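You operate a simulated robot arm through the tools that you are given. There is no shell and no other tool. Be economical: measure what you need, move in short steps, check, and stop when the job is done.

You are at the controls of a simulated robot arm. One attempt, no reset.

TASK
Take the red cap from the top of the white table and put it on the gauge shelf. Fetch the brass nut from the top of the grey stand and set it on the wide shelf of the steel rack. Take the wooden block from the top of the grey stand and leave it on the bottom shelf of the steel rack. Stack the 24 V relay from the top of the steel table on top of the 12 V relay. Fetch the brown ring from the top of the steel table and set it on the shelf before the dark plate. Close the slotted guard. Take the yellow lamp and put it on the red tape on the shelf under the grey desk. Do these in any order. Set down upright: yellow lamp. The slotted guard goes clockwise seen from above, to its stop.

It is judged by the outcome, as a careful person would: the job done as asked, and still so three seconds after it is handed in. It fails if anything else is knocked over, pushed out of place, dropped, spilled or broken. A push-on lid holds only when it is set on centred and level and pressed home; a screw cap is set on level and turned clockwise until tight.

THE ROBOT
A 6-joint arm with a two-finger parallel gripper on a trunk, on a base that drives. Base frame: it is fixed to the floor where the robot stands at the start and does not move with it; the origin is under the middle of the robot, x ahead of it, y to its left, z up. Units: mm, rad, N and s.
With the tool pointing down near the work surface it reaches from about 120 to 760 mm from the robot's upright axis, wherever it stands. Its first joint turns from -2.897 to 2.897 rad. Places, roughly: bottom shelf of the steel rack [-3100, -2600, 300]; brass nut (5x5x5 cm) [700, -1800, 800]; brown ring (4x4x2 cm) [600, -3100, 900]; gauge shelf (26x65 cm) [-4060, 1640, 740]; red cap (6x6x4 cm) [600, -200, 800]; red tape (6x6x2 cm) [-4900, 3500, 400]; relay [750, -2500, 1000]; shelf before the dark plate (15x22 cm) [-620, -3200, 800]; slotted guard [-3300, -600, 1000]; wide shelf of the steel rack [-3100, -2600, 900]; wooden block (6x5x4 cm) [700, -1900, 800]; yellow lamp [-5250, 3500, 500]. Payload 3.43 kg.
The TCP is the grasp point between the finger pads, 34 mm short of the fingertips. In the tool frame z runs along the fingers and y along their closing line. The gripper opens to 128 mm. The fingers are 24 mm wide and 12 mm thick; the gripper's body (48 by 130 mm) begins 96 mm behind the TCP.
Orientation is told as [roll, pitch, yaw] about the base's x, y, z axes, in that order, counted from this pose: with the fingers straight down and closing along the base's y, the tool's x points along the base's -x, its y along +y and its z along -z.

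THE INTERFACE
- The arm moves only by the tool nudge_tool. Its argument "steps" is text: rows parted by semicolons, each of 7 numbers parted by spaces: the shift along the tool's x, y, z in cm, then the turn, a rotation vector about the tool's x, y, z in rad, then the gripper command, from -1 (shut) to 1 (fully open), values between in proportion. In form: dx dy dz wx wy wz grip; .... A call has 1 to 12 rows; each row shifts and turns the commanded pose from where the row before left it, along the tool's axes as they then stand. Rows are played at 5 a second. More than 50 mm and 0.15 rad between two rows, or a gripper value outside its range, and nothing of the call is played. Where a pose cannot be reached the arm comes as near as it can. A force on the tool above 40 N (or 10 N above the force at the start of the call, whichever is more), or a blocked arm, ends the call early, and 0.2 s more pass. The fingers move at their own pace (about 45 mm/s each) and stop on an object; they squeeze with about 23 N. The grip force told is the motor's: it shows also when the fingers shut on nothing. Time passes only in rows, and 0.2 s behind the last, so rows that do not move let the fingers close. It gives the time, the measured TCP pose, the force on the tool (base axes), the opening and the grip force at its end, in the units of the frame above (readings bear some noise), with the torque about the TCP (base axes, N m) and any sound that the robot's microphone picked up, and new pictures: "pictures" is both (left out), scene, wrist or none.
- Cameras (640 x 400 px; columns grow to the right, rows downward): "scene" is now at [10.5, 101.2, 1520]; the picture's right is [-0.66, -0.75, 0.00], its down [-0.47, 0.41, -0.78] and it looks along [0.59, -0.51, -0.62] (base axes); focal length 268 px, centre (320, 200). "wrist" rides on the gripper at [76, -11, -160] in the tool frame; the picture's right is [0.15, 0.99, 0.00], its down [-0.88, 0.13, -0.46] and it looks along [-0.45, 0.07, 0.89] (tool axes); focal length 234 px, centre (320, 200). There is no depth. A picture from a camera that has moved, and an enlarged one, comes with that camera's place and axes in the base frame and with its lens. The place of the scene camera against the robot may be out by one fixed shift of up to 12 mm in any direction.
- base_move(legs): drives the robot by 1 to 6 legs, each [ahead, turn to the left] in mm and rad, along the robot's own axes; the way and the turn of a leg run together, so that a leg with both is an arc; at most 1500 mm and 3.142 rad a leg. The arm and the cameras ride along, it lands a little off, and it stops where it bumps. It gives what a move gives, and a new picture of the scene camera.
- head_to(pan, tilt): turns the head with the scene camera to pan (to the left, within 2.705 rad either way) and tilt (down, from -0.506 to 1.204), counted from straight ahead of the robot. It gives what a move gives, and a new picture of the scene camera.
- zoom(camera, box): a new picture of the part [left, top, right, bottom] of that camera's present view, enlarged. It takes no simulated time.
- sign_off(): hands the job in; it is judged then, once.

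Go step by step. Nothing tells you exact positions but the pictures and the camera data: compare them with the known pose of the tool, close in by small moves and look again before you grip or let go. The budget is 196 turns and 260 pictures, counting those below and the enlarged ones. Unless the task says otherwise, let go and move clear before handing in, and close with one line.

The tools are called after "Call:" by a JSON object that holds its "name" and its "arguments". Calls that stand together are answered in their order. nudge_tool: Moves the arm, as the interface text tells. Its arguments: {"type":"object","properties":{"steps":{"type":"string"},"pictures":{"type":"string","enum":["both","scene","wrist","none"]}},"required":["steps"]} The other tools are called the same way: base_move (legs) drives the base; head_to (pan, tilt) turns the head that bears the scene camera; zoom (camera, box) takes an enlarged picture of a part of a camera's view; sign_off () hands the job in.

At the start:

```text
time_s: 0.0
eef_pos: [457.8, -297.5, 1016.3]
tcp_rot: [0.001, 0.0, -0.004]
wrist_force: [0.2, 0.2, 0.6]
moment: [0.01, -0.01, 0.0]
gripper_width: 128.0
grip_force: 0.0
robot x, y, heading: [0.2, 7.8, -0.001]
head pan, tilt: [-0.717, 0.675]
```

scene: 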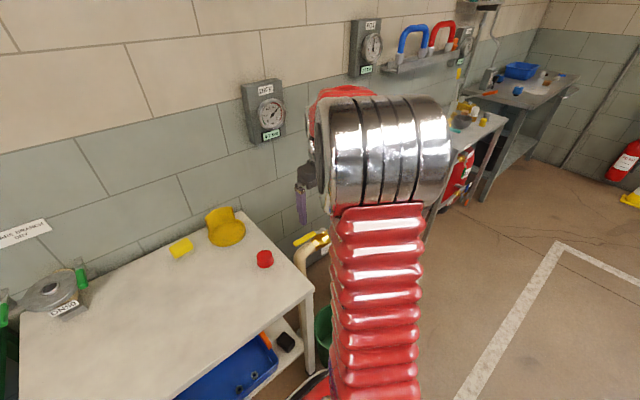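
wrist: 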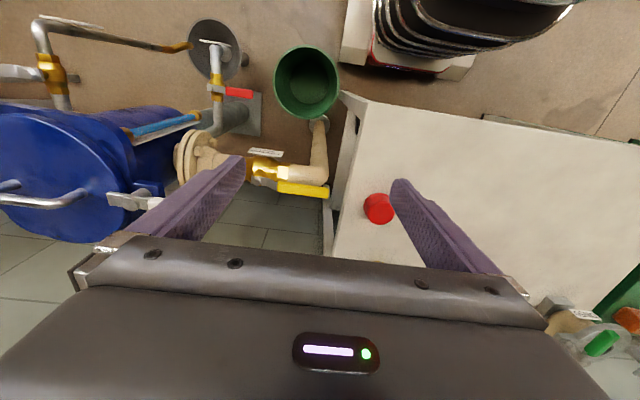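

The red cap is right under the gripper, at about (575, -160, 800). I'll move above it and look again.

Call:
{"name": "nudge_tool", "arguments": {"steps": "-2.9 3.4 0 0 0 0 1;-2.9 3.4 0 0 0 0 1;-2.9 3.4 0 0 0 0 1;-2.9 3.4 0 0 0 0 1;0 0 4 0 0 0 1;0 0 4 0 0 0 1;0 0 0 0 0 0 1", "pictures": "both"}}

```text
time_s: 1.6
eef_pos: [574.4, -163.5, 936.7]
tcp_rot: [0.001, -0.001, -0.006]
wrist_force: [-0.5, 0.0, 0.1]
moment: [-0.02, 0.0, 0.0]
gripper_width: 128.1
grip_force: 0.0
robot x, y, heading: [4.6, 3.6, -0.002]
head pan, tilt: [-0.717, 0.675]
camera scene: at [10.6, 101.2, 1520.0], right [-0.66, -0.75, 0.0], down [-0.47, 0.41, -0.78], along [0.59, -0.51, -0.62], focal length 268 px, centre (320, 200)
camera wrist: at [499.8, -174.2, 1097.7], right [-0.14, 0.99, 0.0], down [0.88, 0.13, 0.46], along [0.45, 0.06, -0.89], focal length 234 px, centre (320, 200)
```

scene: 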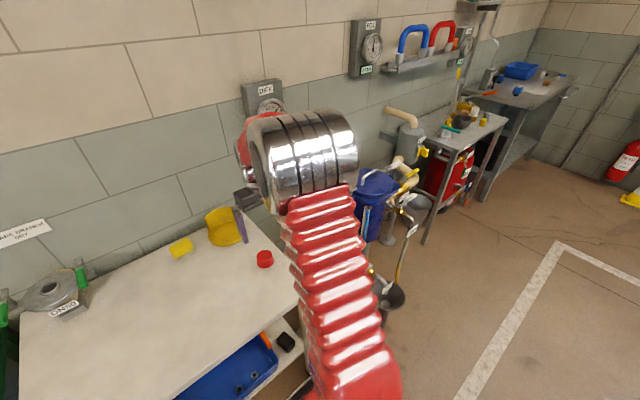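
wrist: 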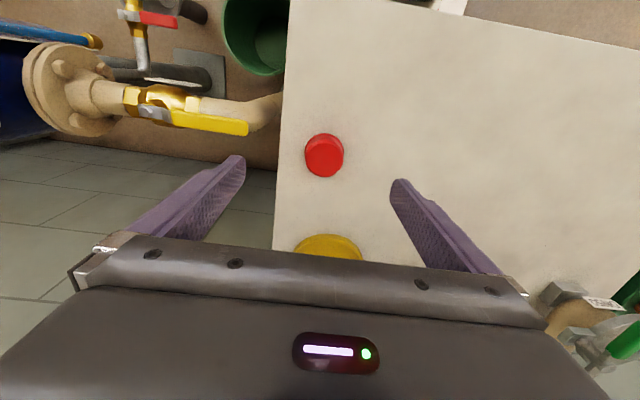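

The cap triangulates to about (601, -153, 745). I'll shift over it, go lower and look.

Call:
{"name": "nudge_tool", "arguments": {"steps": "-2.5 1 2 0 0 0 1;0 0 4 0 0 0 1;0 0 3 0 0 0 1;0 0 0 0 0 0 1", "pictures": "wrist"}}

```text
time_s: 2.6
eef_pos: [600.1, -151.8, 845.4]
tcp_rot: [0.0, 0.001, -0.004]
wrist_force: [-0.1, 1.1, -0.1]
moment: [-0.04, 0.01, 0.05]
gripper_width: 128.0
grip_force: 0.0
robot x, y, heading: [0.8, 5.5, 0.003]
head pan, tilt: [-0.717, 0.675]
camera wrist: at [525.0, -162.6, 1005.4], right [-0.14, 0.99, 0.0], down [0.88, 0.13, 0.46], along [0.45, 0.06, -0.89], focal length 234 px, centre (320, 200)
```

wrist: 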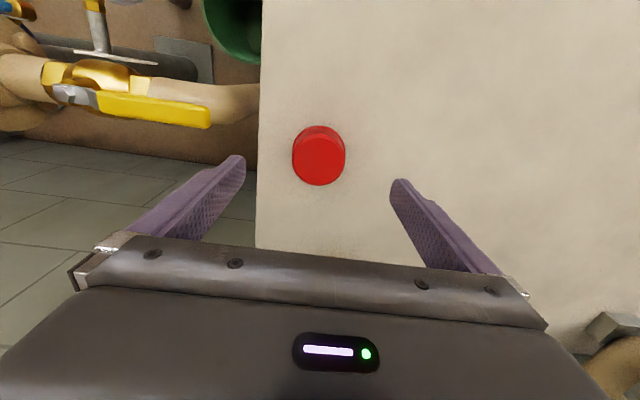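

The cap is centred, top at about z 745. I'll go down most of the way and look.

Call:
{"name": "nudge_tool", "arguments": {"steps": "-0.2 0 4 0 0 0 1;0 0 4 0 0 0 1;0 0 1.5 0 0 0 1;0 0 0 0 0 0 1", "pictures": "wrist"}}

```text
time_s: 3.2
eef_pos: [601.2, -150.0, 774.4]
tcp_rot: [-0.001, 0.002, -0.004]
wrist_force: [-3.4, -0.6, 6.0]
moment: [0.41, 0.06, 0.24]
gripper_width: 127.9
grip_force: 0.1
robot x, y, heading: [-0.4, 5.9, -0.0]
head pan, tilt: [-0.717, 0.675]
stopped in row 3: the force on the tool passed its limit at 123 N (the readings are from after the stop); the commanded pose is now the measured one
camera wrist: at [525.7, -162.2, 934.8], right [-0.14, 0.99, 0.0], down [0.88, 0.13, 0.45], along [0.45, 0.07, -0.89], focal length 234 px, centre (320, 200)
```

wrist: 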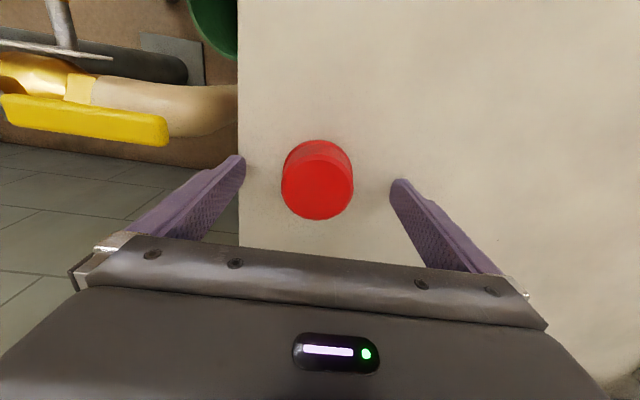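

The fingertips touched the tabletop at z≈740, so the cap is at about x 590. I'll lift a little, shift, and close.

Call:
{"name": "nudge_tool", "arguments": {"steps": "0 0 -0.5 0 0 0 1;1 0 0 0 0 0 1;0 0 0 0 0 0 -0.3;0 0 0 0 0 0 -1;0 0 0 0 0 0 -1;0 0 0 0 0 0 -1;0 0 0 0 0 0 -1;0 0 0 0 0 0 -1;0 0 0 0 0 0 -1", "pictures": "wrist"}}

```text
time_s: 5.2
eef_pos: [591.1, -151.4, 779.8]
tcp_rot: [0.0, 0.0, -0.003]
wrist_force: [-1.1, 0.2, -0.4]
moment: [0.0, 0.02, 0.01]
gripper_width: 56.4
grip_force: 23.2
robot x, y, heading: [2.8, 2.8, 0.005]
head pan, tilt: [-0.717, 0.675]
camera wrist: at [515.7, -162.7, 940.0], right [-0.14, 0.99, 0.0], down [0.88, 0.13, 0.46], along [0.45, 0.06, -0.89], focal length 234 px, centre (320, 200)
```

wrist: 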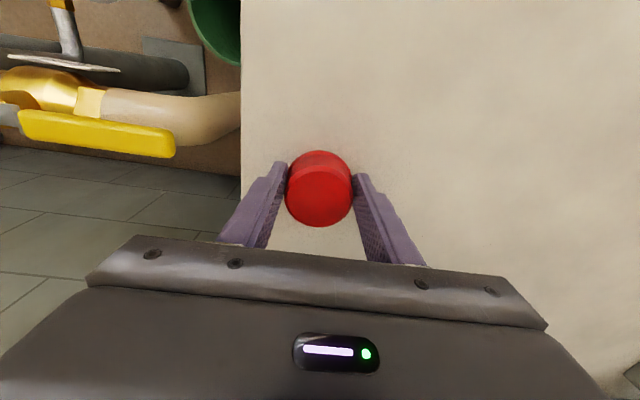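

Cap gripped (56 mm). I'll lift, tuck the arm in, and look toward the room behind.

Call:
{"name": "nudge_tool", "arguments": {"steps": "0 0 -4 0 0 0 -1;0 0 -4 0 0 0 -1;0 0 -4 0 0 0 -1;0 0 -4 0 0 0 -1;0 0 -4 0 0 0 -1;0 0 -4 0 0 0 -1;4 0 -2 0 0 0 -1;4.5 0 0 0 0 0 -1;4.5 0 0 0 0 0 -1;4.5 2 0 0 0 0 -1;4.5 2 0 0 0 0 -1", "pictures": "none"}}

Call:
{"name": "head_to", "arguments": {"pan": 2.7, "tilt": 0.3}}

Call:
{"name": "head_to", "arguments": {"pan": 1.5, "tilt": 0.3}}

Call:
{"name": "head_to", "arguments": {"pan": -2.5, "tilt": 0.3}}

Call:
{"name": "head_to", "arguments": {"pan": -1.2, "tilt": 0.35}}

```text
time_s: 7.6
eef_pos: [370.1, -112.5, 1036.9]
tcp_rot: [0.001, 0.001, -0.007]
wrist_force: [-0.5, -1.1, -0.8]
moment: [-0.03, 0.04, -0.01]
gripper_width: 56.4
grip_force: 22.8
robot x, y, heading: [-1.5, 4.0, 0.003]
head pan, tilt: [-0.717, 0.675]
```

```text
time_s: 10.5
eef_pos: [370.5, -112.0, 1037.9]
tcp_rot: [0.0, 0.001, -0.004]
wrist_force: [-0.3, 0.1, 0.7]
moment: [0.01, -0.01, 0.02]
gripper_width: 56.1
grip_force: 22.6
robot x, y, heading: [2.4, 5.3, -0.005]
head pan, tilt: [2.7, 0.3]
camera scene: at [-138.7, 197.7, 1554.0], right [0.43, 0.9, 0.0], down [0.27, -0.13, -0.96], along [-0.86, 0.41, -0.3], focal length 268 px, centre (320, 200)
```

scene: 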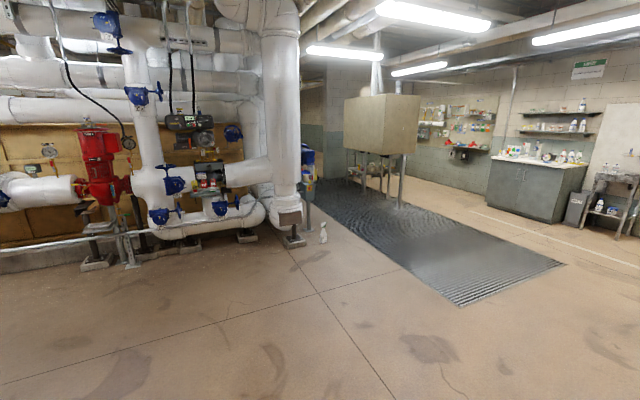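

```text
time_s: 11.9
eef_pos: [370.9, -111.9, 1038.2]
tcp_rot: [0.0, 0.0, -0.006]
wrist_force: [0.3, -0.6, 0.3]
moment: [-0.01, -0.01, -0.03]
gripper_width: 55.9
grip_force: 23.2
robot x, y, heading: [2.8, 4.1, 0.001]
head pan, tilt: [1.499, 0.3]
camera scene: at [-47.6, 250.9, 1554.0], right [1.0, -0.07, 0.0], down [-0.02, -0.29, -0.96], along [0.07, 0.95, -0.3], focal length 268 px, centre (320, 200)
```

scene: 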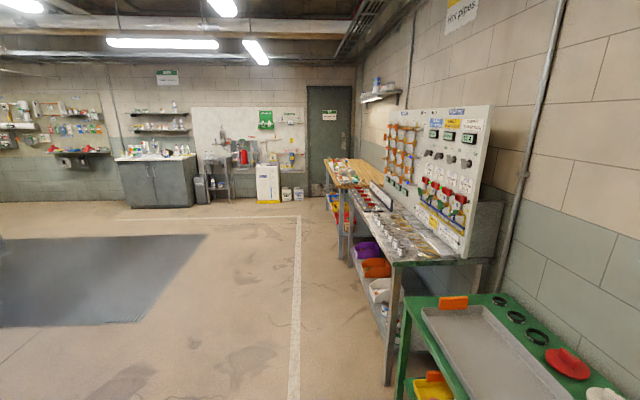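

```text
time_s: 15.2
eef_pos: [370.3, -112.8, 1037.0]
tcp_rot: [0.002, 0.001, -0.003]
wrist_force: [0.6, -0.3, -0.3]
moment: [-0.01, 0.02, 0.04]
gripper_width: 55.9
grip_force: 22.7
robot x, y, heading: [-1.6, 3.6, -0.001]
head pan, tilt: [-2.499, 0.3]
camera scene: at [-129.1, 101.8, 1554.0], right [-0.6, 0.8, 0.0], down [0.24, 0.18, -0.96], along [-0.77, -0.57, -0.3], focal length 268 px, centre (320, 200)
```

scene: 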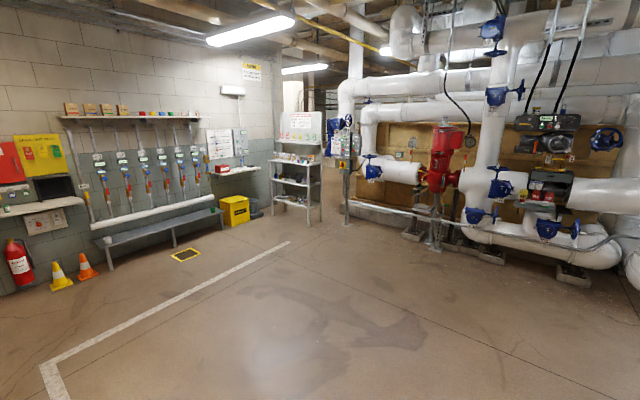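

```text
time_s: 16.7
eef_pos: [369.3, -112.6, 1038.7]
tcp_rot: [0.0, -0.001, -0.006]
wrist_force: [-0.2, 0.1, 0.0]
moment: [0.01, 0.01, -0.01]
gripper_width: 55.7
grip_force: 22.6
robot x, y, heading: [2.6, 3.4, -0.0]
head pan, tilt: [-1.201, 0.351]
camera scene: at [-20.7, 70.9, 1549.3], right [-0.93, -0.36, 0.0], down [-0.12, 0.32, -0.94], along [0.34, -0.88, -0.34], focal length 268 px, centre (320, 200)
```

scene: 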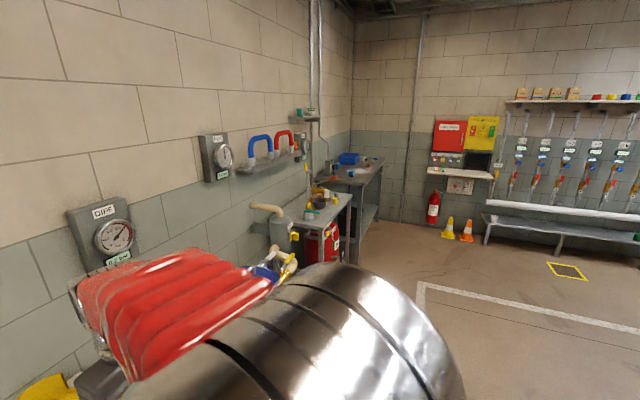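

I have a good overview of the room. The gauge shelf lies behind the pipe corner near (-4060, 1640). I'll back off, turn and drive toward it.

Call:
{"name": "base_move", "arguments": {"legs": [[-150, 0], [0, 2.54], [1500, 0], [1400, 0]]}}

Call:
{"name": "head_to", "arguments": {"pan": 0.0, "tilt": 0.35}}

```text
time_s: 45.1
eef_pos: [-2707.9, 2055.2, 1037.4]
tcp_rot: [-0.001, -0.001, 2.481]
wrist_force: [-1.0, -0.3, -0.5]
moment: [-0.01, -0.02, 0.01]
gripper_width: 55.2
grip_force: 22.9
robot x, y, heading: [-2485.6, 1732.1, 2.477]
head pan, tilt: [-1.201, 0.351]
camera scene: at [-2504.9, 1659.8, 1549.3], right [0.96, -0.29, 0.0], down [-0.1, -0.33, -0.94], along [0.27, 0.9, -0.34], focal length 268 px, centre (320, 200)
```

scene: 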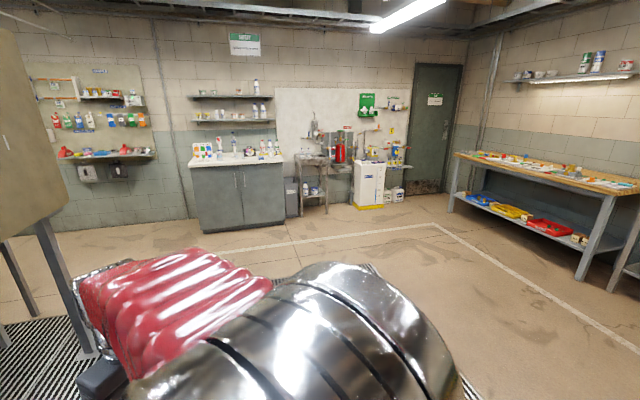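

```text
time_s: 46.5
eef_pos: [-2707.7, 2054.4, 1038.8]
tcp_rot: [-0.001, 0.0, 2.483]
wrist_force: [-0.4, -0.6, 0.8]
moment: [0.02, -0.02, -0.01]
gripper_width: 54.8
grip_force: 23.3
robot x, y, heading: [-2488.7, 1736.2, 2.483]
head pan, tilt: [0.0, 0.351]
camera scene: at [-2605.0, 1627.6, 1549.3], right [0.61, 0.79, 0.0], down [0.27, -0.21, -0.94], along [-0.74, 0.58, -0.34], focal length 268 px, centre (320, 200)
```

scene: 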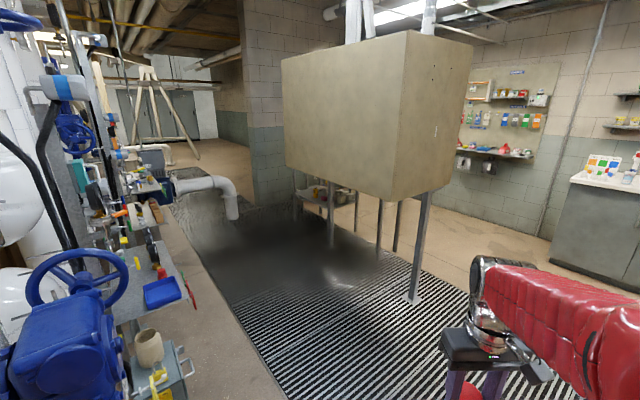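

The gauge shelf appears at the left of this view, past the blue valve. I'll zoom in for detail.

Call:
{"name": "zoom", "arguments": {"camera": "scene", "box": [20, 140, 240, 400]}}

```text
1.54 times, centred on (130, 270) of scene
camera zoom: at [-2605.0, 1627.6, 1549.3], right [0.61, 0.79, 0.0], down [0.27, -0.21, -0.94], along [-0.74, 0.58, -0.34], focal length 413 px, centre (612, 92)
```

zoom: 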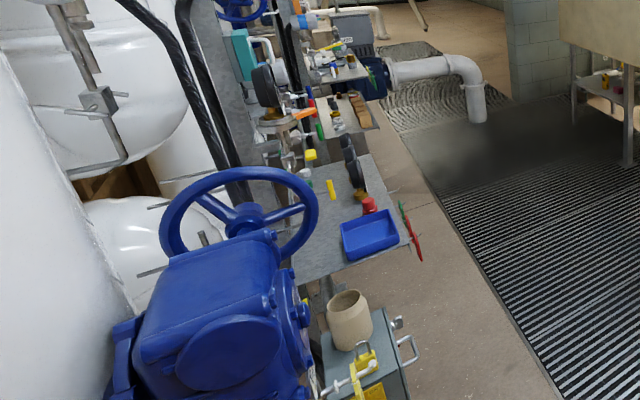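

The shelf faces +y, with free floor in front of it. I'll drive to about (-4060, 2330) and turn to face it.

Call:
{"name": "base_move", "arguments": {"legs": [[0, 0.33], [1250, 0], [420, 0], [0, 1.9]]}}

Call:
{"name": "head_to", "arguments": {"pan": 0.0, "tilt": 0.8}}

```text
time_s: 50.1
eef_pos: [-2912.3, 2003.3, 1038.8]
tcp_rot: [0.001, 0.0, 2.812]
wrist_force: [-0.2, -0.3, 0.4]
moment: [0.01, -0.03, -0.03]
gripper_width: 54.9
grip_force: 22.7
robot x, y, heading: [-2599.4, 1777.2, 2.845]
head pan, tilt: [0.0, 0.351]
stopped in leg 2: the robot was blocked; the commanded pose is now the measured one
camera scene: at [-2669.6, 1634.2, 1549.3], right [0.29, 0.96, 0.0], down [0.33, -0.1, -0.94], along [-0.9, 0.27, -0.34], focal length 268 px, centre (320, 200)
```

scene: 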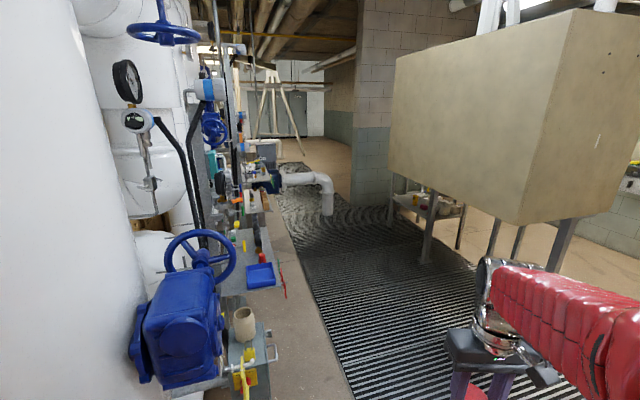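

```text
time_s: 51.0
eef_pos: [-2911.4, 2003.7, 1039.0]
tcp_rot: [0.0, 0.002, 2.811]
wrist_force: [-1.4, 0.4, -0.5]
moment: [-0.02, -0.02, 0.03]
gripper_width: 54.8
grip_force: 23.1
robot x, y, heading: [-2597.0, 1779.7, 2.849]
head pan, tilt: [0.0, 0.799]
camera scene: at [-2657.8, 1630.7, 1509.7], right [0.29, 0.96, 0.0], down [0.69, -0.21, -0.7], along [-0.67, 0.2, -0.72], focal length 268 px, centre (320, 200)
```

scene: 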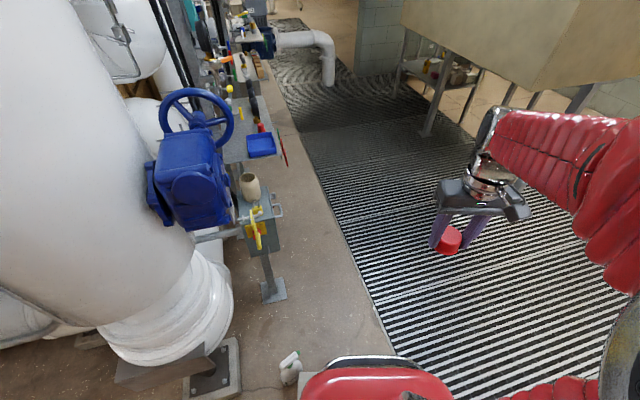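

The base stopped; there's a small bottle on the floor near the front and the grating's edge to the right. I'll look more closely.

Call:
{"name": "zoom", "arguments": {"camera": "scene", "box": [200, 300, 420, 400]}}

Call:
{"name": "head_to", "arguments": {"pan": 0.2, "tilt": 1.2}}

Call:
{"name": "head_to", "arguments": {"pan": -1.0, "tilt": 1.2}}

```text
2.91 times, centred on (310, 350) of scene
camera zoom: at [-2657.8, 1630.7, 1509.7], right [0.29, 0.96, 0.0], down [0.69, -0.21, -0.7], along [-0.67, 0.2, -0.72], focal length 781 px, centre (349, -236)
```

zoom: 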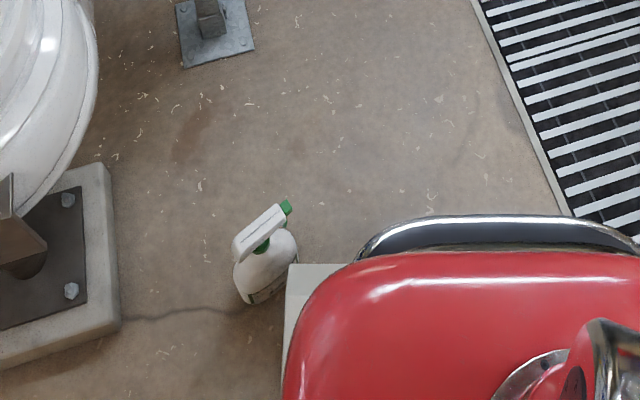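

```text
time_s: 51.9
eef_pos: [-2912.5, 2004.3, 1040.3]
tcp_rot: [0.0, -0.001, 2.811]
wrist_force: [0.0, 0.0, 0.5]
moment: [0.01, -0.01, -0.01]
gripper_width: 54.8
grip_force: 23.0
robot x, y, heading: [-2596.6, 1780.5, 2.846]
head pan, tilt: [0.201, 1.201]
camera scene: at [-2636.2, 1612.6, 1481.9], right [0.09, 1.0, 0.0], down [0.93, -0.09, -0.36], along [-0.36, 0.03, -0.93], focal length 268 px, centre (320, 200)
```

scene: 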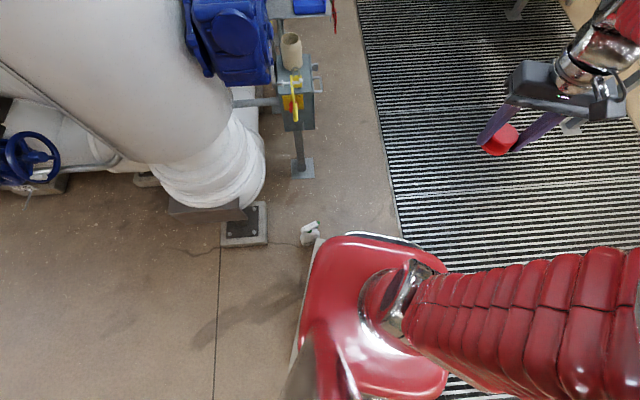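

```text
time_s: 53.3
eef_pos: [-2911.6, 2004.5, 1040.0]
tcp_rot: [0.001, -0.001, 2.812]
wrist_force: [-0.3, -0.7, 0.1]
moment: [0.0, -0.02, -0.02]
gripper_width: 54.8
grip_force: 22.7
robot x, y, heading: [-2595.2, 1782.3, 2.848]
head pan, tilt: [-1.0, 1.201]
camera scene: at [-2595.9, 1661.2, 1481.9], right [0.96, 0.28, 0.0], down [0.26, -0.9, -0.36], along [-0.1, 0.35, -0.93], focal length 268 px, centre (320, 200)
```

scene: 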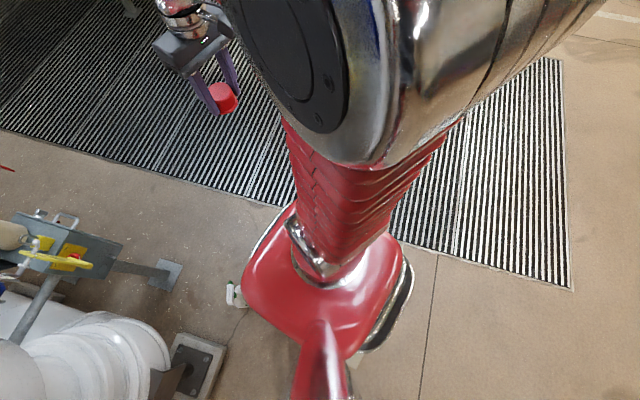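

The bottle is still standing, just touching the base's corner. I'll back off and go round it over the grating at larger y.

Call:
{"name": "base_move", "arguments": {"legs": [[-300, 0], [0, -0.45], [940, 0]]}}

```text
time_s: 63.8
eef_pos: [-3212.5, 2715.5, 1039.2]
tcp_rot: [0.0, 0.001, 2.341]
wrist_force: [-0.1, -0.4, -0.8]
moment: [-0.02, 0.01, 0.0]
gripper_width: 54.9
grip_force: 23.0
robot x, y, heading: [-3039.8, 2369.3, 2.378]
head pan, tilt: [-1.0, 1.201]
camera scene: at [-3086.9, 2265.4, 1481.9], right [0.98, -0.2, 0.0], down [-0.18, -0.91, -0.36], along [0.07, 0.36, -0.93], focal length 268 px, centre (320, 200)
```

scene: 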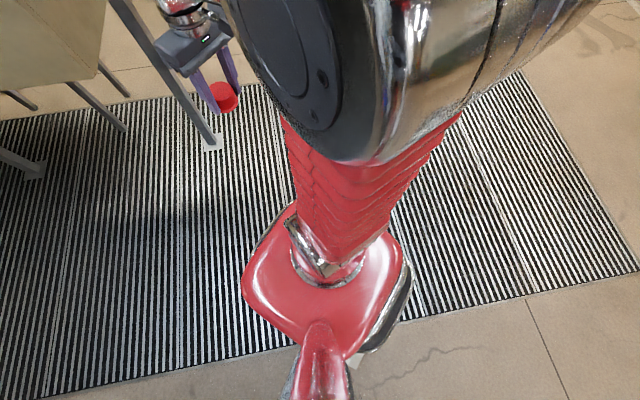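

The grating is drivable. I'll continue west and turn to face the shelf.

Call:
{"name": "base_move", "arguments": {"legs": [[0, 0.79], [1020, 0], [0, 1.545]]}}

Call:
{"name": "head_to", "arguments": {"pan": 0.0, "tilt": 0.8}}

```text
time_s: 79.1
eef_pos: [-4177.2, 1982.2, 1040.3]
tcp_rot: [0.0, 0.0, -1.588]
wrist_force: [-0.7, -0.4, 0.5]
moment: [0.03, -0.03, -0.03]
gripper_width: 55.2
grip_force: 23.2
robot x, y, heading: [-4087.6, 2346.3, -1.557]
head pan, tilt: [-1.0, 1.201]
camera scene: at [-3973.9, 2377.0, 1481.9], right [-0.55, 0.84, 0.0], down [0.78, 0.51, -0.36], along [-0.3, -0.2, -0.93], focal length 268 px, centre (320, 200)
```

scene: 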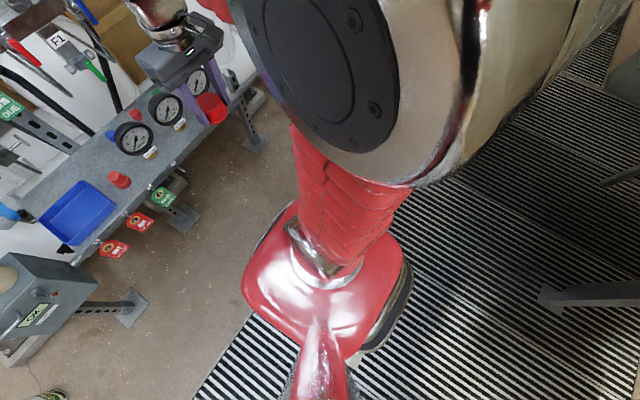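

```text
time_s: 80.4
eef_pos: [-4177.4, 1982.7, 1038.7]
tcp_rot: [0.0, -0.001, -1.589]
wrist_force: [0.1, 0.7, -1.0]
moment: [0.02, -0.03, -0.01]
gripper_width: 54.9
grip_force: 22.9
robot x, y, heading: [-4090.4, 2351.0, -1.556]
head pan, tilt: [0.0, 0.799]
camera scene: at [-3926.3, 2327.1, 1509.6], right [-1.0, -0.01, 0.0], down [-0.01, 0.72, -0.7], along [0.01, -0.7, -0.72], focal length 268 px, centre (320, 200)
```

scene: 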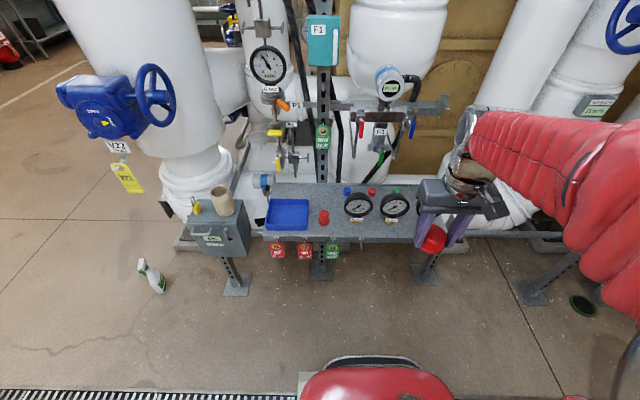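

The bottle still stands. I'll zoom on the shelf to find a free spot.

Call:
{"name": "zoom", "arguments": {"camera": "scene", "box": [240, 160, 480, 280]}}

Call:
{"name": "nudge_tool", "arguments": {"steps": "0 0 0 0 0 0 -1", "pictures": "wrist"}}

```text
2.67 times, centred on (360, 220) of scene
camera zoom: at [-3926.3, 2327.1, 1509.6], right [-1.0, -0.01, 0.0], down [-0.01, 0.72, -0.7], along [0.01, -0.7, -0.72], focal length 716 px, centre (213, 147)
```

zoom: 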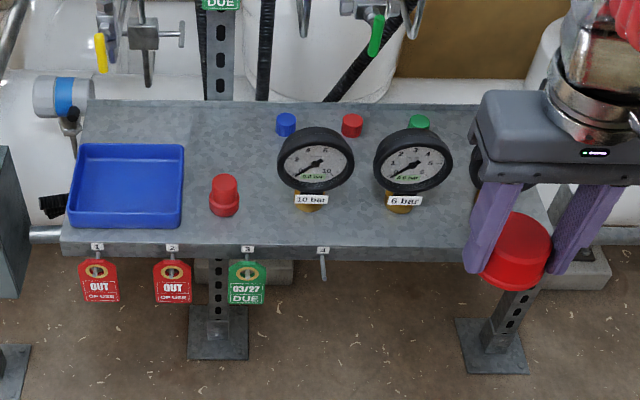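

```text
time_s: 80.8
eef_pos: [-4175.9, 1981.7, 1039.8]
tcp_rot: [-0.001, 0.0, -1.589]
wrist_force: [-0.9, 0.1, 0.3]
moment: [0.02, 0.03, 0.02]
gripper_width: 54.9
grip_force: 23.1
robot x, y, heading: [-4089.6, 2348.9, -1.556]
head pan, tilt: [0.0, 0.799]
camera wrist: at [-4185.8, 2057.6, 1200.7], right [0.99, 0.13, 0.0], down [0.11, -0.88, 0.46], along [0.06, -0.45, -0.89], focal length 234 px, centre (320, 200)
```

wrist: 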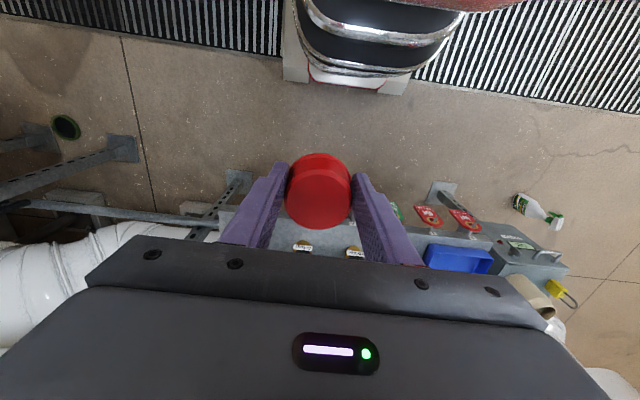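

The clear spot is at the back left of the shelf, between the blue tray and the small blue cap, at about (-3945, 1570). I'll drive in 120 mm and bring the cap in line.

Call:
{"name": "base_move", "arguments": {"legs": [[120, 0]]}}

Call:
{"name": "nudge_tool", "arguments": {"steps": "0 4.5 0 0 0 0 -1;0 4.5 0 0 0 0 -1;0 4.5 0 0 0 0 -1;0 4.5 0 0 0 0 -1;0 4.5 0 0 0 0 -1;-4.5 0 0 0 0 0 -1;0 0 4 0 0 0 -1;0 0 4 0 0 0 -1;0 0 4 0 0 0 -1;0 0 3 0 0 0 -1;0 0 0 0 0 0 -1", "pictures": "both"}}

```text
time_s: 82.2
eef_pos: [-4175.2, 1861.3, 1040.8]
tcp_rot: [0.001, -0.002, -1.589]
wrist_force: [-1.1, -0.7, 0.3]
moment: [-0.01, -0.01, 0.03]
gripper_width: 54.6
grip_force: 23.6
robot x, y, heading: [-4087.7, 2229.5, -1.558]
head pan, tilt: [0.0, 0.799]
camera scene: at [-3924.8, 2207.2, 1509.6], right [-1.0, -0.01, 0.0], down [-0.01, 0.72, -0.7], along [0.01, -0.7, -0.72], focal length 268 px, centre (320, 200)
```

scene: 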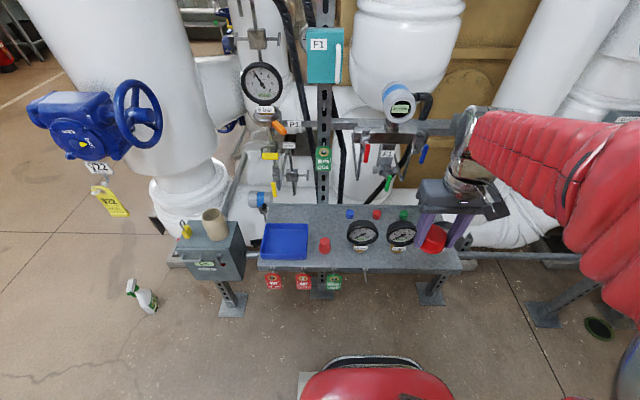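

```text
time_s: 84.6
eef_pos: [-3951.9, 1810.9, 889.4]
tcp_rot: [0.0, 0.001, -1.59]
wrist_force: [-0.1, -0.3, -0.2]
moment: [-0.03, -0.04, -0.02]
gripper_width: 55.1
grip_force: 22.9
robot x, y, heading: [-4087.3, 2225.4, -1.563]
head pan, tilt: [0.0, 0.799]
camera scene: at [-3924.8, 2207.1, 1509.6], right [-1.0, -0.01, 0.0], down [-0.01, 0.72, -0.7], along [0.01, -0.7, -0.72], focal length 268 px, centre (320, 200)
camera wrist: at [-3960.9, 1886.8, 1049.6], right [0.99, 0.13, 0.0], down [0.12, -0.88, 0.45], along [0.06, -0.45, -0.89], focal length 234 px, centre (320, 200)
```

scene: 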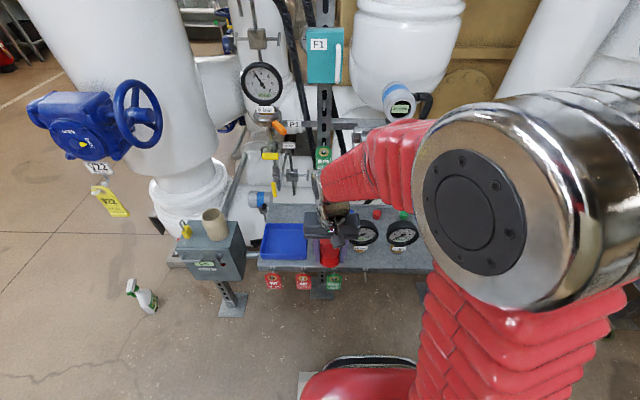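
wrist: 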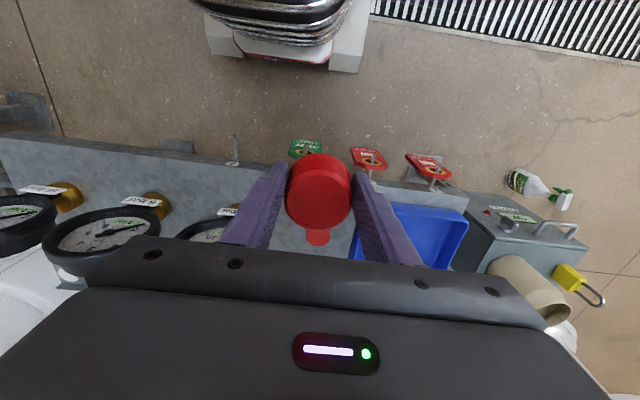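

On line with the target. I'll move in over the shelf at this height.

Call:
{"name": "nudge_tool", "arguments": {"steps": "-4 0.2 0 0 0 0 -1;-4 0.2 0 0 0 0 -1;-4 0.2 0 0 0 0 -1;-4 0.2 0 0 0 0 -1;-4 0.2 0 0 0 0 -1;-4 0 0 0 0 0 -1;0 0 0 0 0 0 -1", "pictures": "both"}}

```text
time_s: 86.0
eef_pos: [-3945.8, 1585.1, 888.4]
tcp_rot: [-0.004, 0.017, -1.583]
wrist_force: [-8.0, 34.1, 9.1]
moment: [-5.2, -1.3, 0.13]
gripper_width: 54.8
grip_force: 22.9
robot x, y, heading: [-4090.9, 2231.1, -1.563]
head pan, tilt: [0.0, 0.799]
stopped in row 7: the force on the tool passed its limit at 109 N (the readings are from after the stop); the commanded pose is now the measured one
camera scene: at [-3925.1, 2209.0, 1509.7], right [-1.0, -0.01, 0.0], down [-0.01, 0.72, -0.7], along [0.01, -0.7, -0.72], focal length 268 px, centre (320, 200)
camera wrist: at [-3955.0, 1657.4, 1050.9], right [0.99, 0.13, 0.0], down [0.12, -0.89, 0.44], along [0.06, -0.44, -0.9], focal length 234 px, centre (320, 200)
```

scene: 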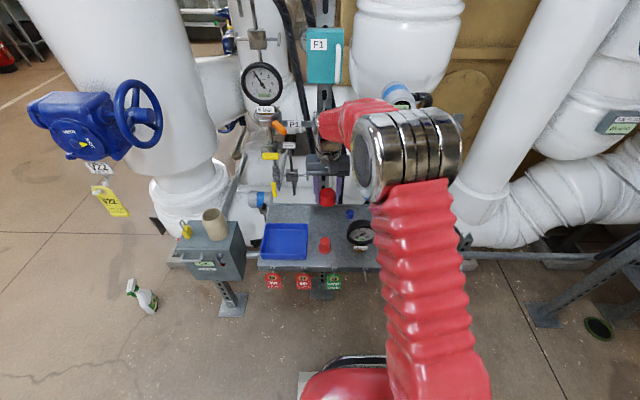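
wrist: 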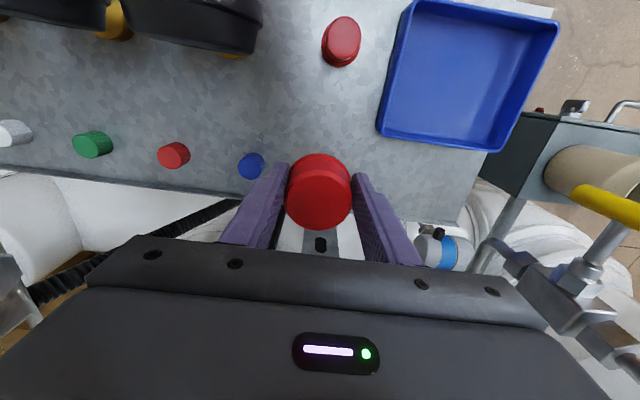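

The wrist brushed the pipework behind. I'll pull back 40 mm to y≈1625, which is still a free spot between the blue cap, tray and red plug, then descend.

Call:
{"name": "nudge_tool", "arguments": {"steps": "2 -0.3 0 0 0 0 -1;2 -0.3 0 0 0 0 -1;0 0 3 0 0 0 -1;0 0 3 0 0 0 -1;0 0 0 0 0 0 -1", "pictures": "both"}}

```text
time_s: 87.2
eef_pos: [-3952.2, 1624.2, 827.1]
tcp_rot: [-0.004, 0.016, -1.584]
wrist_force: [0.5, -0.5, -0.4]
moment: [-0.04, -0.02, 0.02]
gripper_width: 55.1
grip_force: 22.6
robot x, y, heading: [-4090.1, 2229.4, -1.562]
head pan, tilt: [0.0, 0.799]
camera scene: at [-3924.8, 2206.9, 1509.6], right [-1.0, -0.01, 0.0], down [-0.01, 0.72, -0.7], along [0.01, -0.7, -0.72], focal length 268 px, centre (320, 200)
camera wrist: at [-3960.3, 1697.0, 989.6], right [0.99, 0.13, 0.0], down [0.12, -0.89, 0.44], along [0.06, -0.44, -0.9], focal length 234 px, centre (320, 200)
```

scene: 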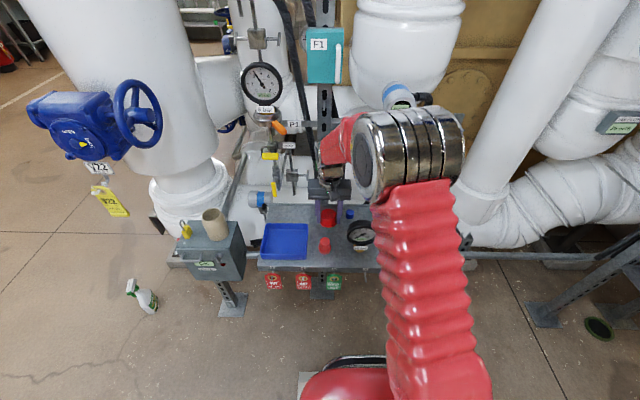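
wrist: 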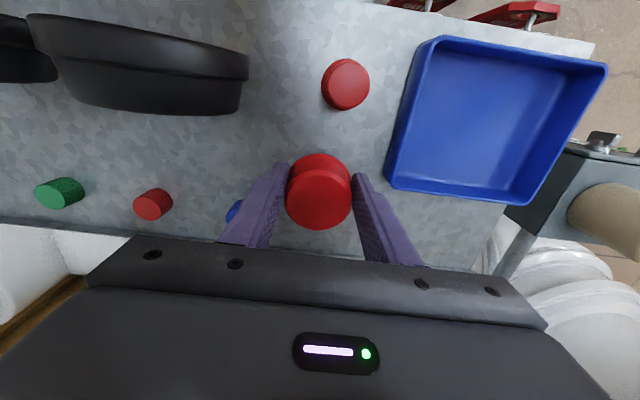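

Clear all round. I'll lower until the cap touches the shelf.

Call:
{"name": "nudge_tool", "arguments": {"steps": "0 0 2 0 0 0 -1;0 0 1.5 0 0 0 -1;0 0 0.5 0 0 0 -1;0 0 0.3 0 0 0 -1;0 0 0.3 0 0 0 -1;0 0 0.3 0 0 0 -1;0 0 0 0 0 0 -1", "pictures": "wrist"}}

```text
time_s: 88.8
eef_pos: [-3949.9, 1623.8, 780.8]
tcp_rot: [-0.001, 0.016, -1.585]
wrist_force: [-1.9, -0.4, 3.3]
moment: [-0.1, 0.04, -0.05]
gripper_width: 54.8
grip_force: 22.6
robot x, y, heading: [-4084.5, 2228.3, -1.559]
head pan, tilt: [0.0, 0.799]
camera wrist: at [-3959.7, 1697.2, 941.6], right [0.99, 0.13, 0.0], down [0.12, -0.89, 0.44], along [0.06, -0.44, -0.9], focal length 234 px, centre (320, 200)
```

wrist: 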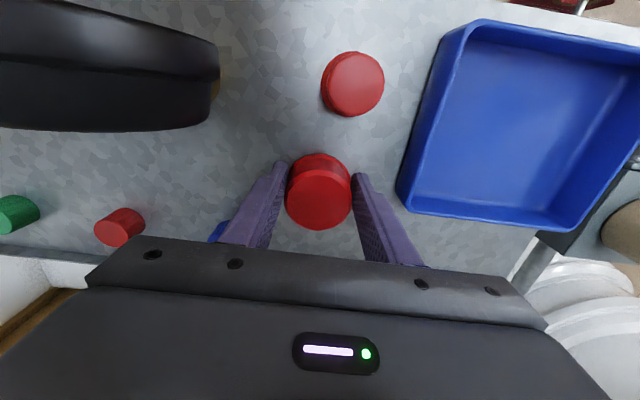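

Light contact felt. One more small press, then open partly and rise.

Call:
{"name": "nudge_tool", "arguments": {"steps": "0 0 0.2 0 0 0 -1;0 0 0 0 0 0 -1;0 0 0 0 0 0 0.2;0 0 0 0 0 0 0.2;0 0 0 0 0 0 0.2;0 0 -2 0 0 0 0.2;0 0 -3 0 0 0 0.2;0 0 -4 0 0 0 0.2;0 0 0 0 0 0 0.2", "pictures": "wrist"}}

```text
time_s: 90.8
eef_pos: [-3949.7, 1624.4, 869.1]
tcp_rot: [-0.003, 0.017, -1.586]
wrist_force: [0.2, 0.2, 0.5]
moment: [0.0, 0.0, -0.02]
gripper_width: 76.4
grip_force: 0.0
robot x, y, heading: [-4088.3, 2233.8, -1.56]
head pan, tilt: [0.0, 0.799]
camera wrist: at [-3958.1, 1696.8, 1030.3], right [0.99, 0.13, 0.0], down [0.12, -0.89, 0.44], along [0.06, -0.44, -0.9], focal length 234 px, centre (320, 200)
```

wrist: 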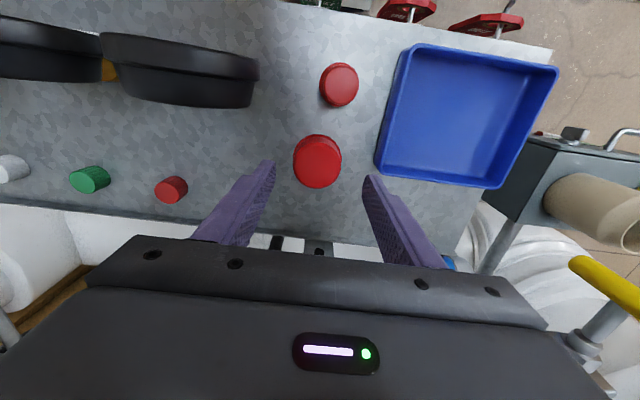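

The cap stands on the shelf. I'll retract the arm and look toward the grey desk with the lamp.

Call:
{"name": "nudge_tool", "arguments": {"steps": "4 0 -1 0 0 0 0.2;4.5 0 0 0 0 0 0.2;4.5 0 0 0 0 0 0.2;4.5 0 -1 0 0 0 0.2;4.5 0 -2 0 0 0 0.2;3 0 -3 0 0 0 0.2;0 -4 -3 0 0 0 1;0 -4 -3 0 0 0 1;0 -4 -3 0 0 0 1", "pictures": "scene"}}

Call:
{"name": "base_move", "arguments": {"legs": [[-150, 0]]}}

Call:
{"name": "head_to", "arguments": {"pan": -2.5, "tilt": 0.5}}

```text
time_s: 92.8
eef_pos: [-4069.6, 1874.1, 1031.8]
tcp_rot: [-0.004, 0.017, -1.585]
wrist_force: [-0.3, -1.1, -0.4]
moment: [0.03, -0.05, 0.01]
gripper_width: 127.9
grip_force: 0.1
robot x, y, heading: [-4088.1, 2227.6, -1.558]
head pan, tilt: [0.0, 0.799]
camera scene: at [-3924.9, 2207.3, 1509.6], right [-1.0, -0.01, 0.0], down [-0.01, 0.72, -0.7], along [0.01, -0.7, -0.72], focal length 268 px, centre (320, 200)
```

scene: 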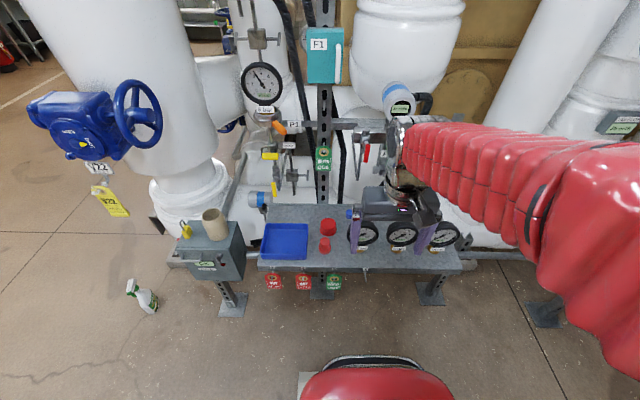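

```text
time_s: 94.4
eef_pos: [-4070.3, 2025.1, 1030.0]
tcp_rot: [-0.004, 0.015, -1.583]
wrist_force: [0.8, 0.5, 0.1]
moment: [0.0, -0.01, -0.01]
gripper_width: 128.1
grip_force: 0.0
robot x, y, heading: [-4092.7, 2377.3, -1.559]
head pan, tilt: [0.0, 0.799]
camera scene: at [-3926.8, 2358.2, 1509.6], right [-1.0, -0.01, 0.0], down [-0.01, 0.72, -0.7], along [0.01, -0.7, -0.72], focal length 268 px, centre (320, 200)
```

scene: 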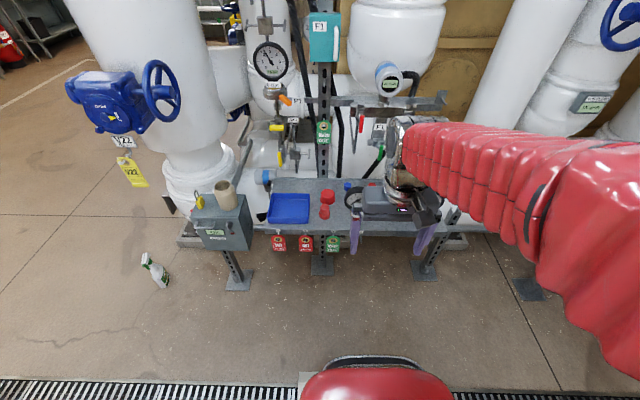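

```text
time_s: 96.7
eef_pos: [-4070.5, 2024.3, 1030.7]
tcp_rot: [-0.004, 0.016, -1.582]
wrist_force: [0.9, 0.4, -0.4]
moment: [0.0, 0.0, -0.02]
gripper_width: 127.6
grip_force: 0.0
robot x, y, heading: [-4093.3, 2378.6, -1.551]
head pan, tilt: [-2.499, 0.499]
camera scene: at [-3983.6, 2510.9, 1535.6], right [0.79, 0.61, 0.0], down [0.29, -0.38, -0.88], along [-0.54, 0.69, -0.48], focal length 268 px, centre (320, 200)
```

scene: 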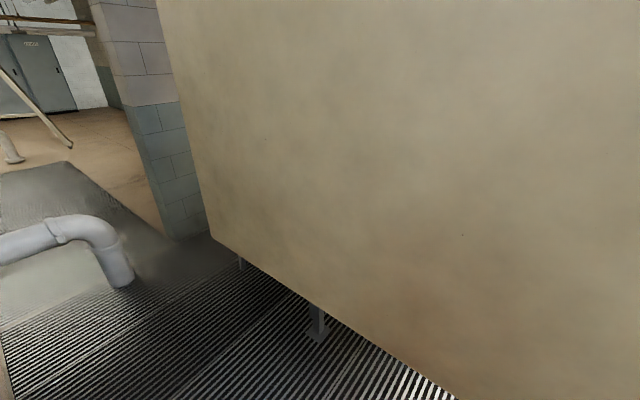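

The tank hides the desk from here. I'll drive west past the tank and face +y.

Call:
{"name": "base_move", "arguments": {"legs": [[0, -1.58], [850, 0], [0, -1.57]]}}

Call:
{"name": "head_to", "arguments": {"pan": 0.0, "tilt": 0.6}}

```text
time_s: 113.6
eef_pos: [-4935.8, 2722.7, 1030.3]
tcp_rot: [-0.005, 0.016, 1.52]
wrist_force: [0.4, -0.2, 0.4]
moment: [-0.02, 0.01, -0.01]
gripper_width: 127.9
grip_force: 0.0
robot x, y, heading: [-4956.4, 2371.9, 1.548]
head pan, tilt: [-2.499, 0.499]
camera scene: at [-5058.3, 2232.6, 1535.6], right [-0.81, -0.58, 0.0], down [-0.28, 0.39, -0.88], along [0.51, -0.71, -0.48], focal length 268 px, centre (320, 200)
```

scene: 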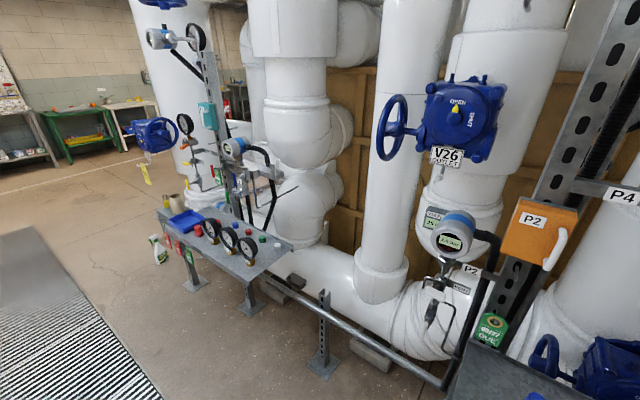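

```text
time_s: 115.9
eef_pos: [-4935.9, 2722.4, 1032.3]
tcp_rot: [-0.005, 0.016, 1.521]
wrist_force: [0.2, 0.8, 0.0]
moment: [0.04, 0.0, 0.0]
gripper_width: 127.8
grip_force: 0.0
robot x, y, heading: [-4959.7, 2363.9, 1.554]
head pan, tilt: [0.0, 0.6]
camera scene: at [-5109.6, 2394.9, 1526.5], right [1.0, -0.02, 0.0], down [-0.01, -0.56, -0.82], along [0.02, 0.82, -0.57], focal length 268 px, centre (320, 200)
```

scene: 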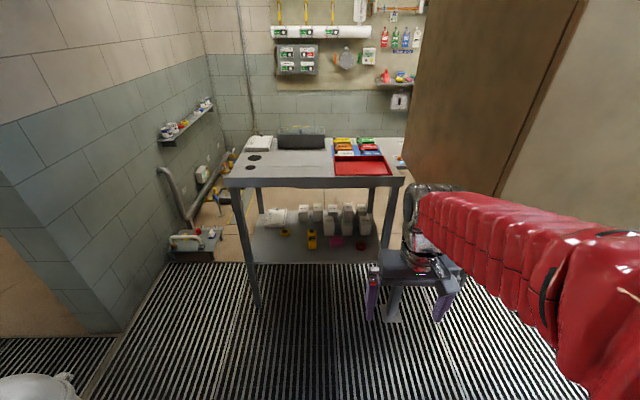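

The grey desk is ahead with a lower shelf holding the lamp. Zooming in.

Call:
{"name": "zoom", "arguments": {"camera": "scene", "box": [220, 130, 420, 310]}}

Call:
{"name": "zoom", "arguments": {"camera": "scene", "box": [245, 195, 395, 270]}}

```text
2.22 times, centred on (320, 220) of scene
camera zoom: at [-5109.6, 2394.9, 1526.5], right [1.0, -0.02, 0.0], down [-0.01, -0.56, -0.82], along [0.02, 0.82, -0.57], focal length 597 px, centre (320, 156)
```

zoom: 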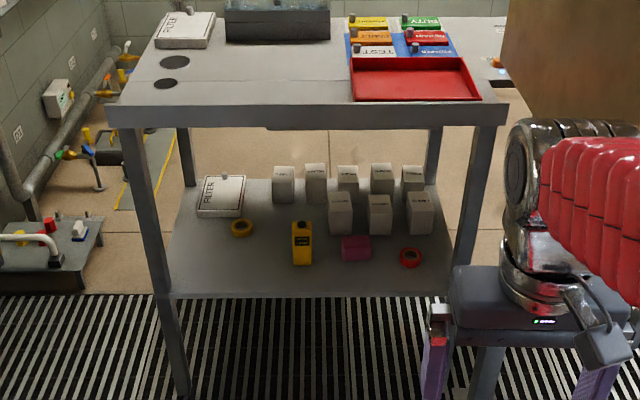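

```text
4.27 times, centred on (320, 232) of scene
camera zoom: at [-5109.6, 2394.9, 1526.5], right [1.0, -0.02, 0.0], down [-0.01, -0.56, -0.82], along [0.02, 0.82, -0.57], focal length 1146 px, centre (320, 61)
```

zoom: 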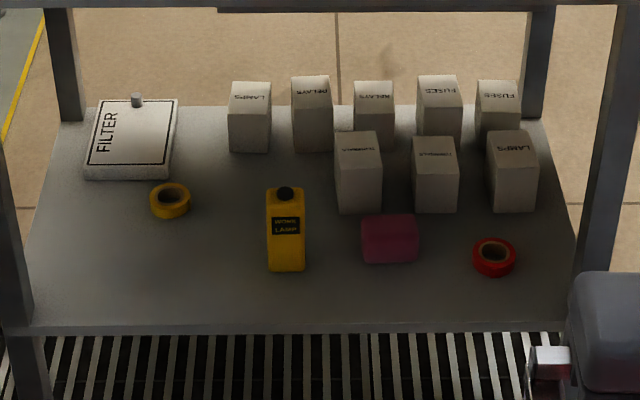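

Layout is clear: lamp at about (-5128, 3529), red tape at about (-4840, 3534), shelf at z≈390, tank overhanging on the right. I'll drive to about (-5200, 2950), then tilt the gripper 45° to reach under the desk.

Call:
{"name": "base_move", "arguments": {"legs": [[0, 0.41], [620, 0], [0, -0.4]]}}

Call:
{"name": "nudge_tool", "arguments": {"steps": "0 0 0 0 -0.13 0 1;0 0 4 0 -0.13 0 1;0 0 4 0 -0.13 0 1;0 0 4 0 -0.13 0 1;1 0 4 0 -0.13 0 1;1 0 4 0 -0.13 0 1;3 0 3 0 0 0 1;3 0 3 0 0 0 1;3 0 3 0 0 0 1;3 0 3 0 0 0 1;0 0 0 0 0 0 1", "pictures": "both"}}

```text
time_s: 123.6
eef_pos: [-5165.9, 3298.8, 1031.3]
tcp_rot: [-0.003, 0.015, 1.518]
wrist_force: [0.1, 1.1, 0.1]
moment: [0.0, -0.01, 0.01]
gripper_width: 128.2
grip_force: 0.1
robot x, y, heading: [-5197.0, 2947.0, 1.555]
head pan, tilt: [0.0, 0.6]
camera scene: at [-5348.4, 2972.7, 1526.5], right [1.0, -0.02, 0.0], down [-0.01, -0.56, -0.82], along [0.01, 0.82, -0.57], focal length 268 px, centre (320, 200)
```

scene: 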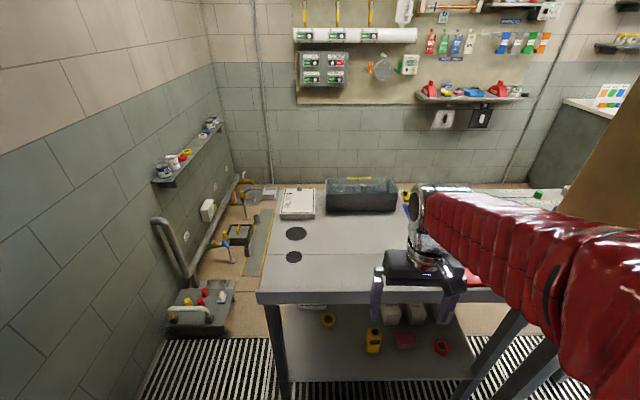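

```text
time_s: 124.8
eef_pos: [-5159.0, 3381.0, 904.4]
tcp_rot: [-0.014, -0.558, 1.536]
wrist_force: [-1.5, -1.4, -3.9]
moment: [-0.05, -0.11, 0.14]
gripper_width: 127.9
grip_force: 0.0
out of reach, approached as far as the arm can: row 4, 5, 6
robot x, y, heading: [-5194.7, 2946.3, 1.555]
head pan, tilt: [0.0, 0.6]
stopped in row 6: the force on the tool passed its limit at 147 N (the readings are from after the stop); the commanded pose is now the measured one
camera scene: at [-5348.4, 2972.4, 1526.5], right [1.0, -0.02, 0.0], down [-0.01, -0.56, -0.82], along [0.01, 0.82, -0.57], focal length 268 px, centre (320, 200)
camera wrist: at [-5154.7, 3231.5, 1001.5], right [-0.99, -0.08, -0.09], down [-0.12, 0.51, 0.85], along [-0.02, 0.86, -0.52], focal length 234 px, centre (320, 200)
```

scene: 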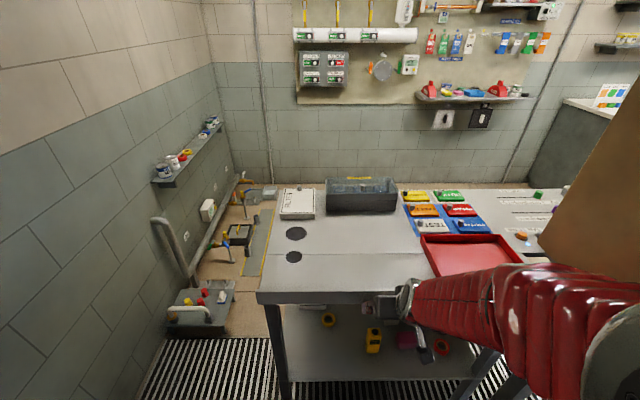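
wrist: 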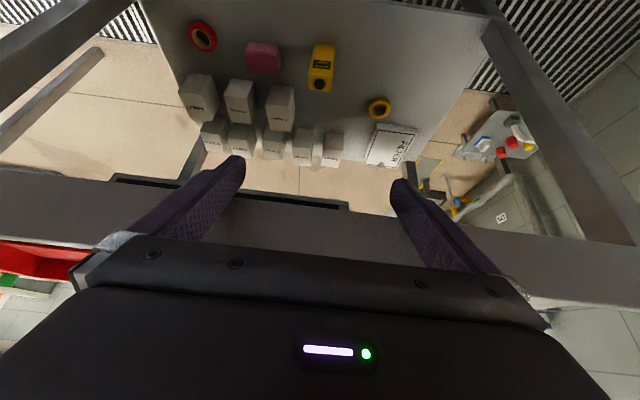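

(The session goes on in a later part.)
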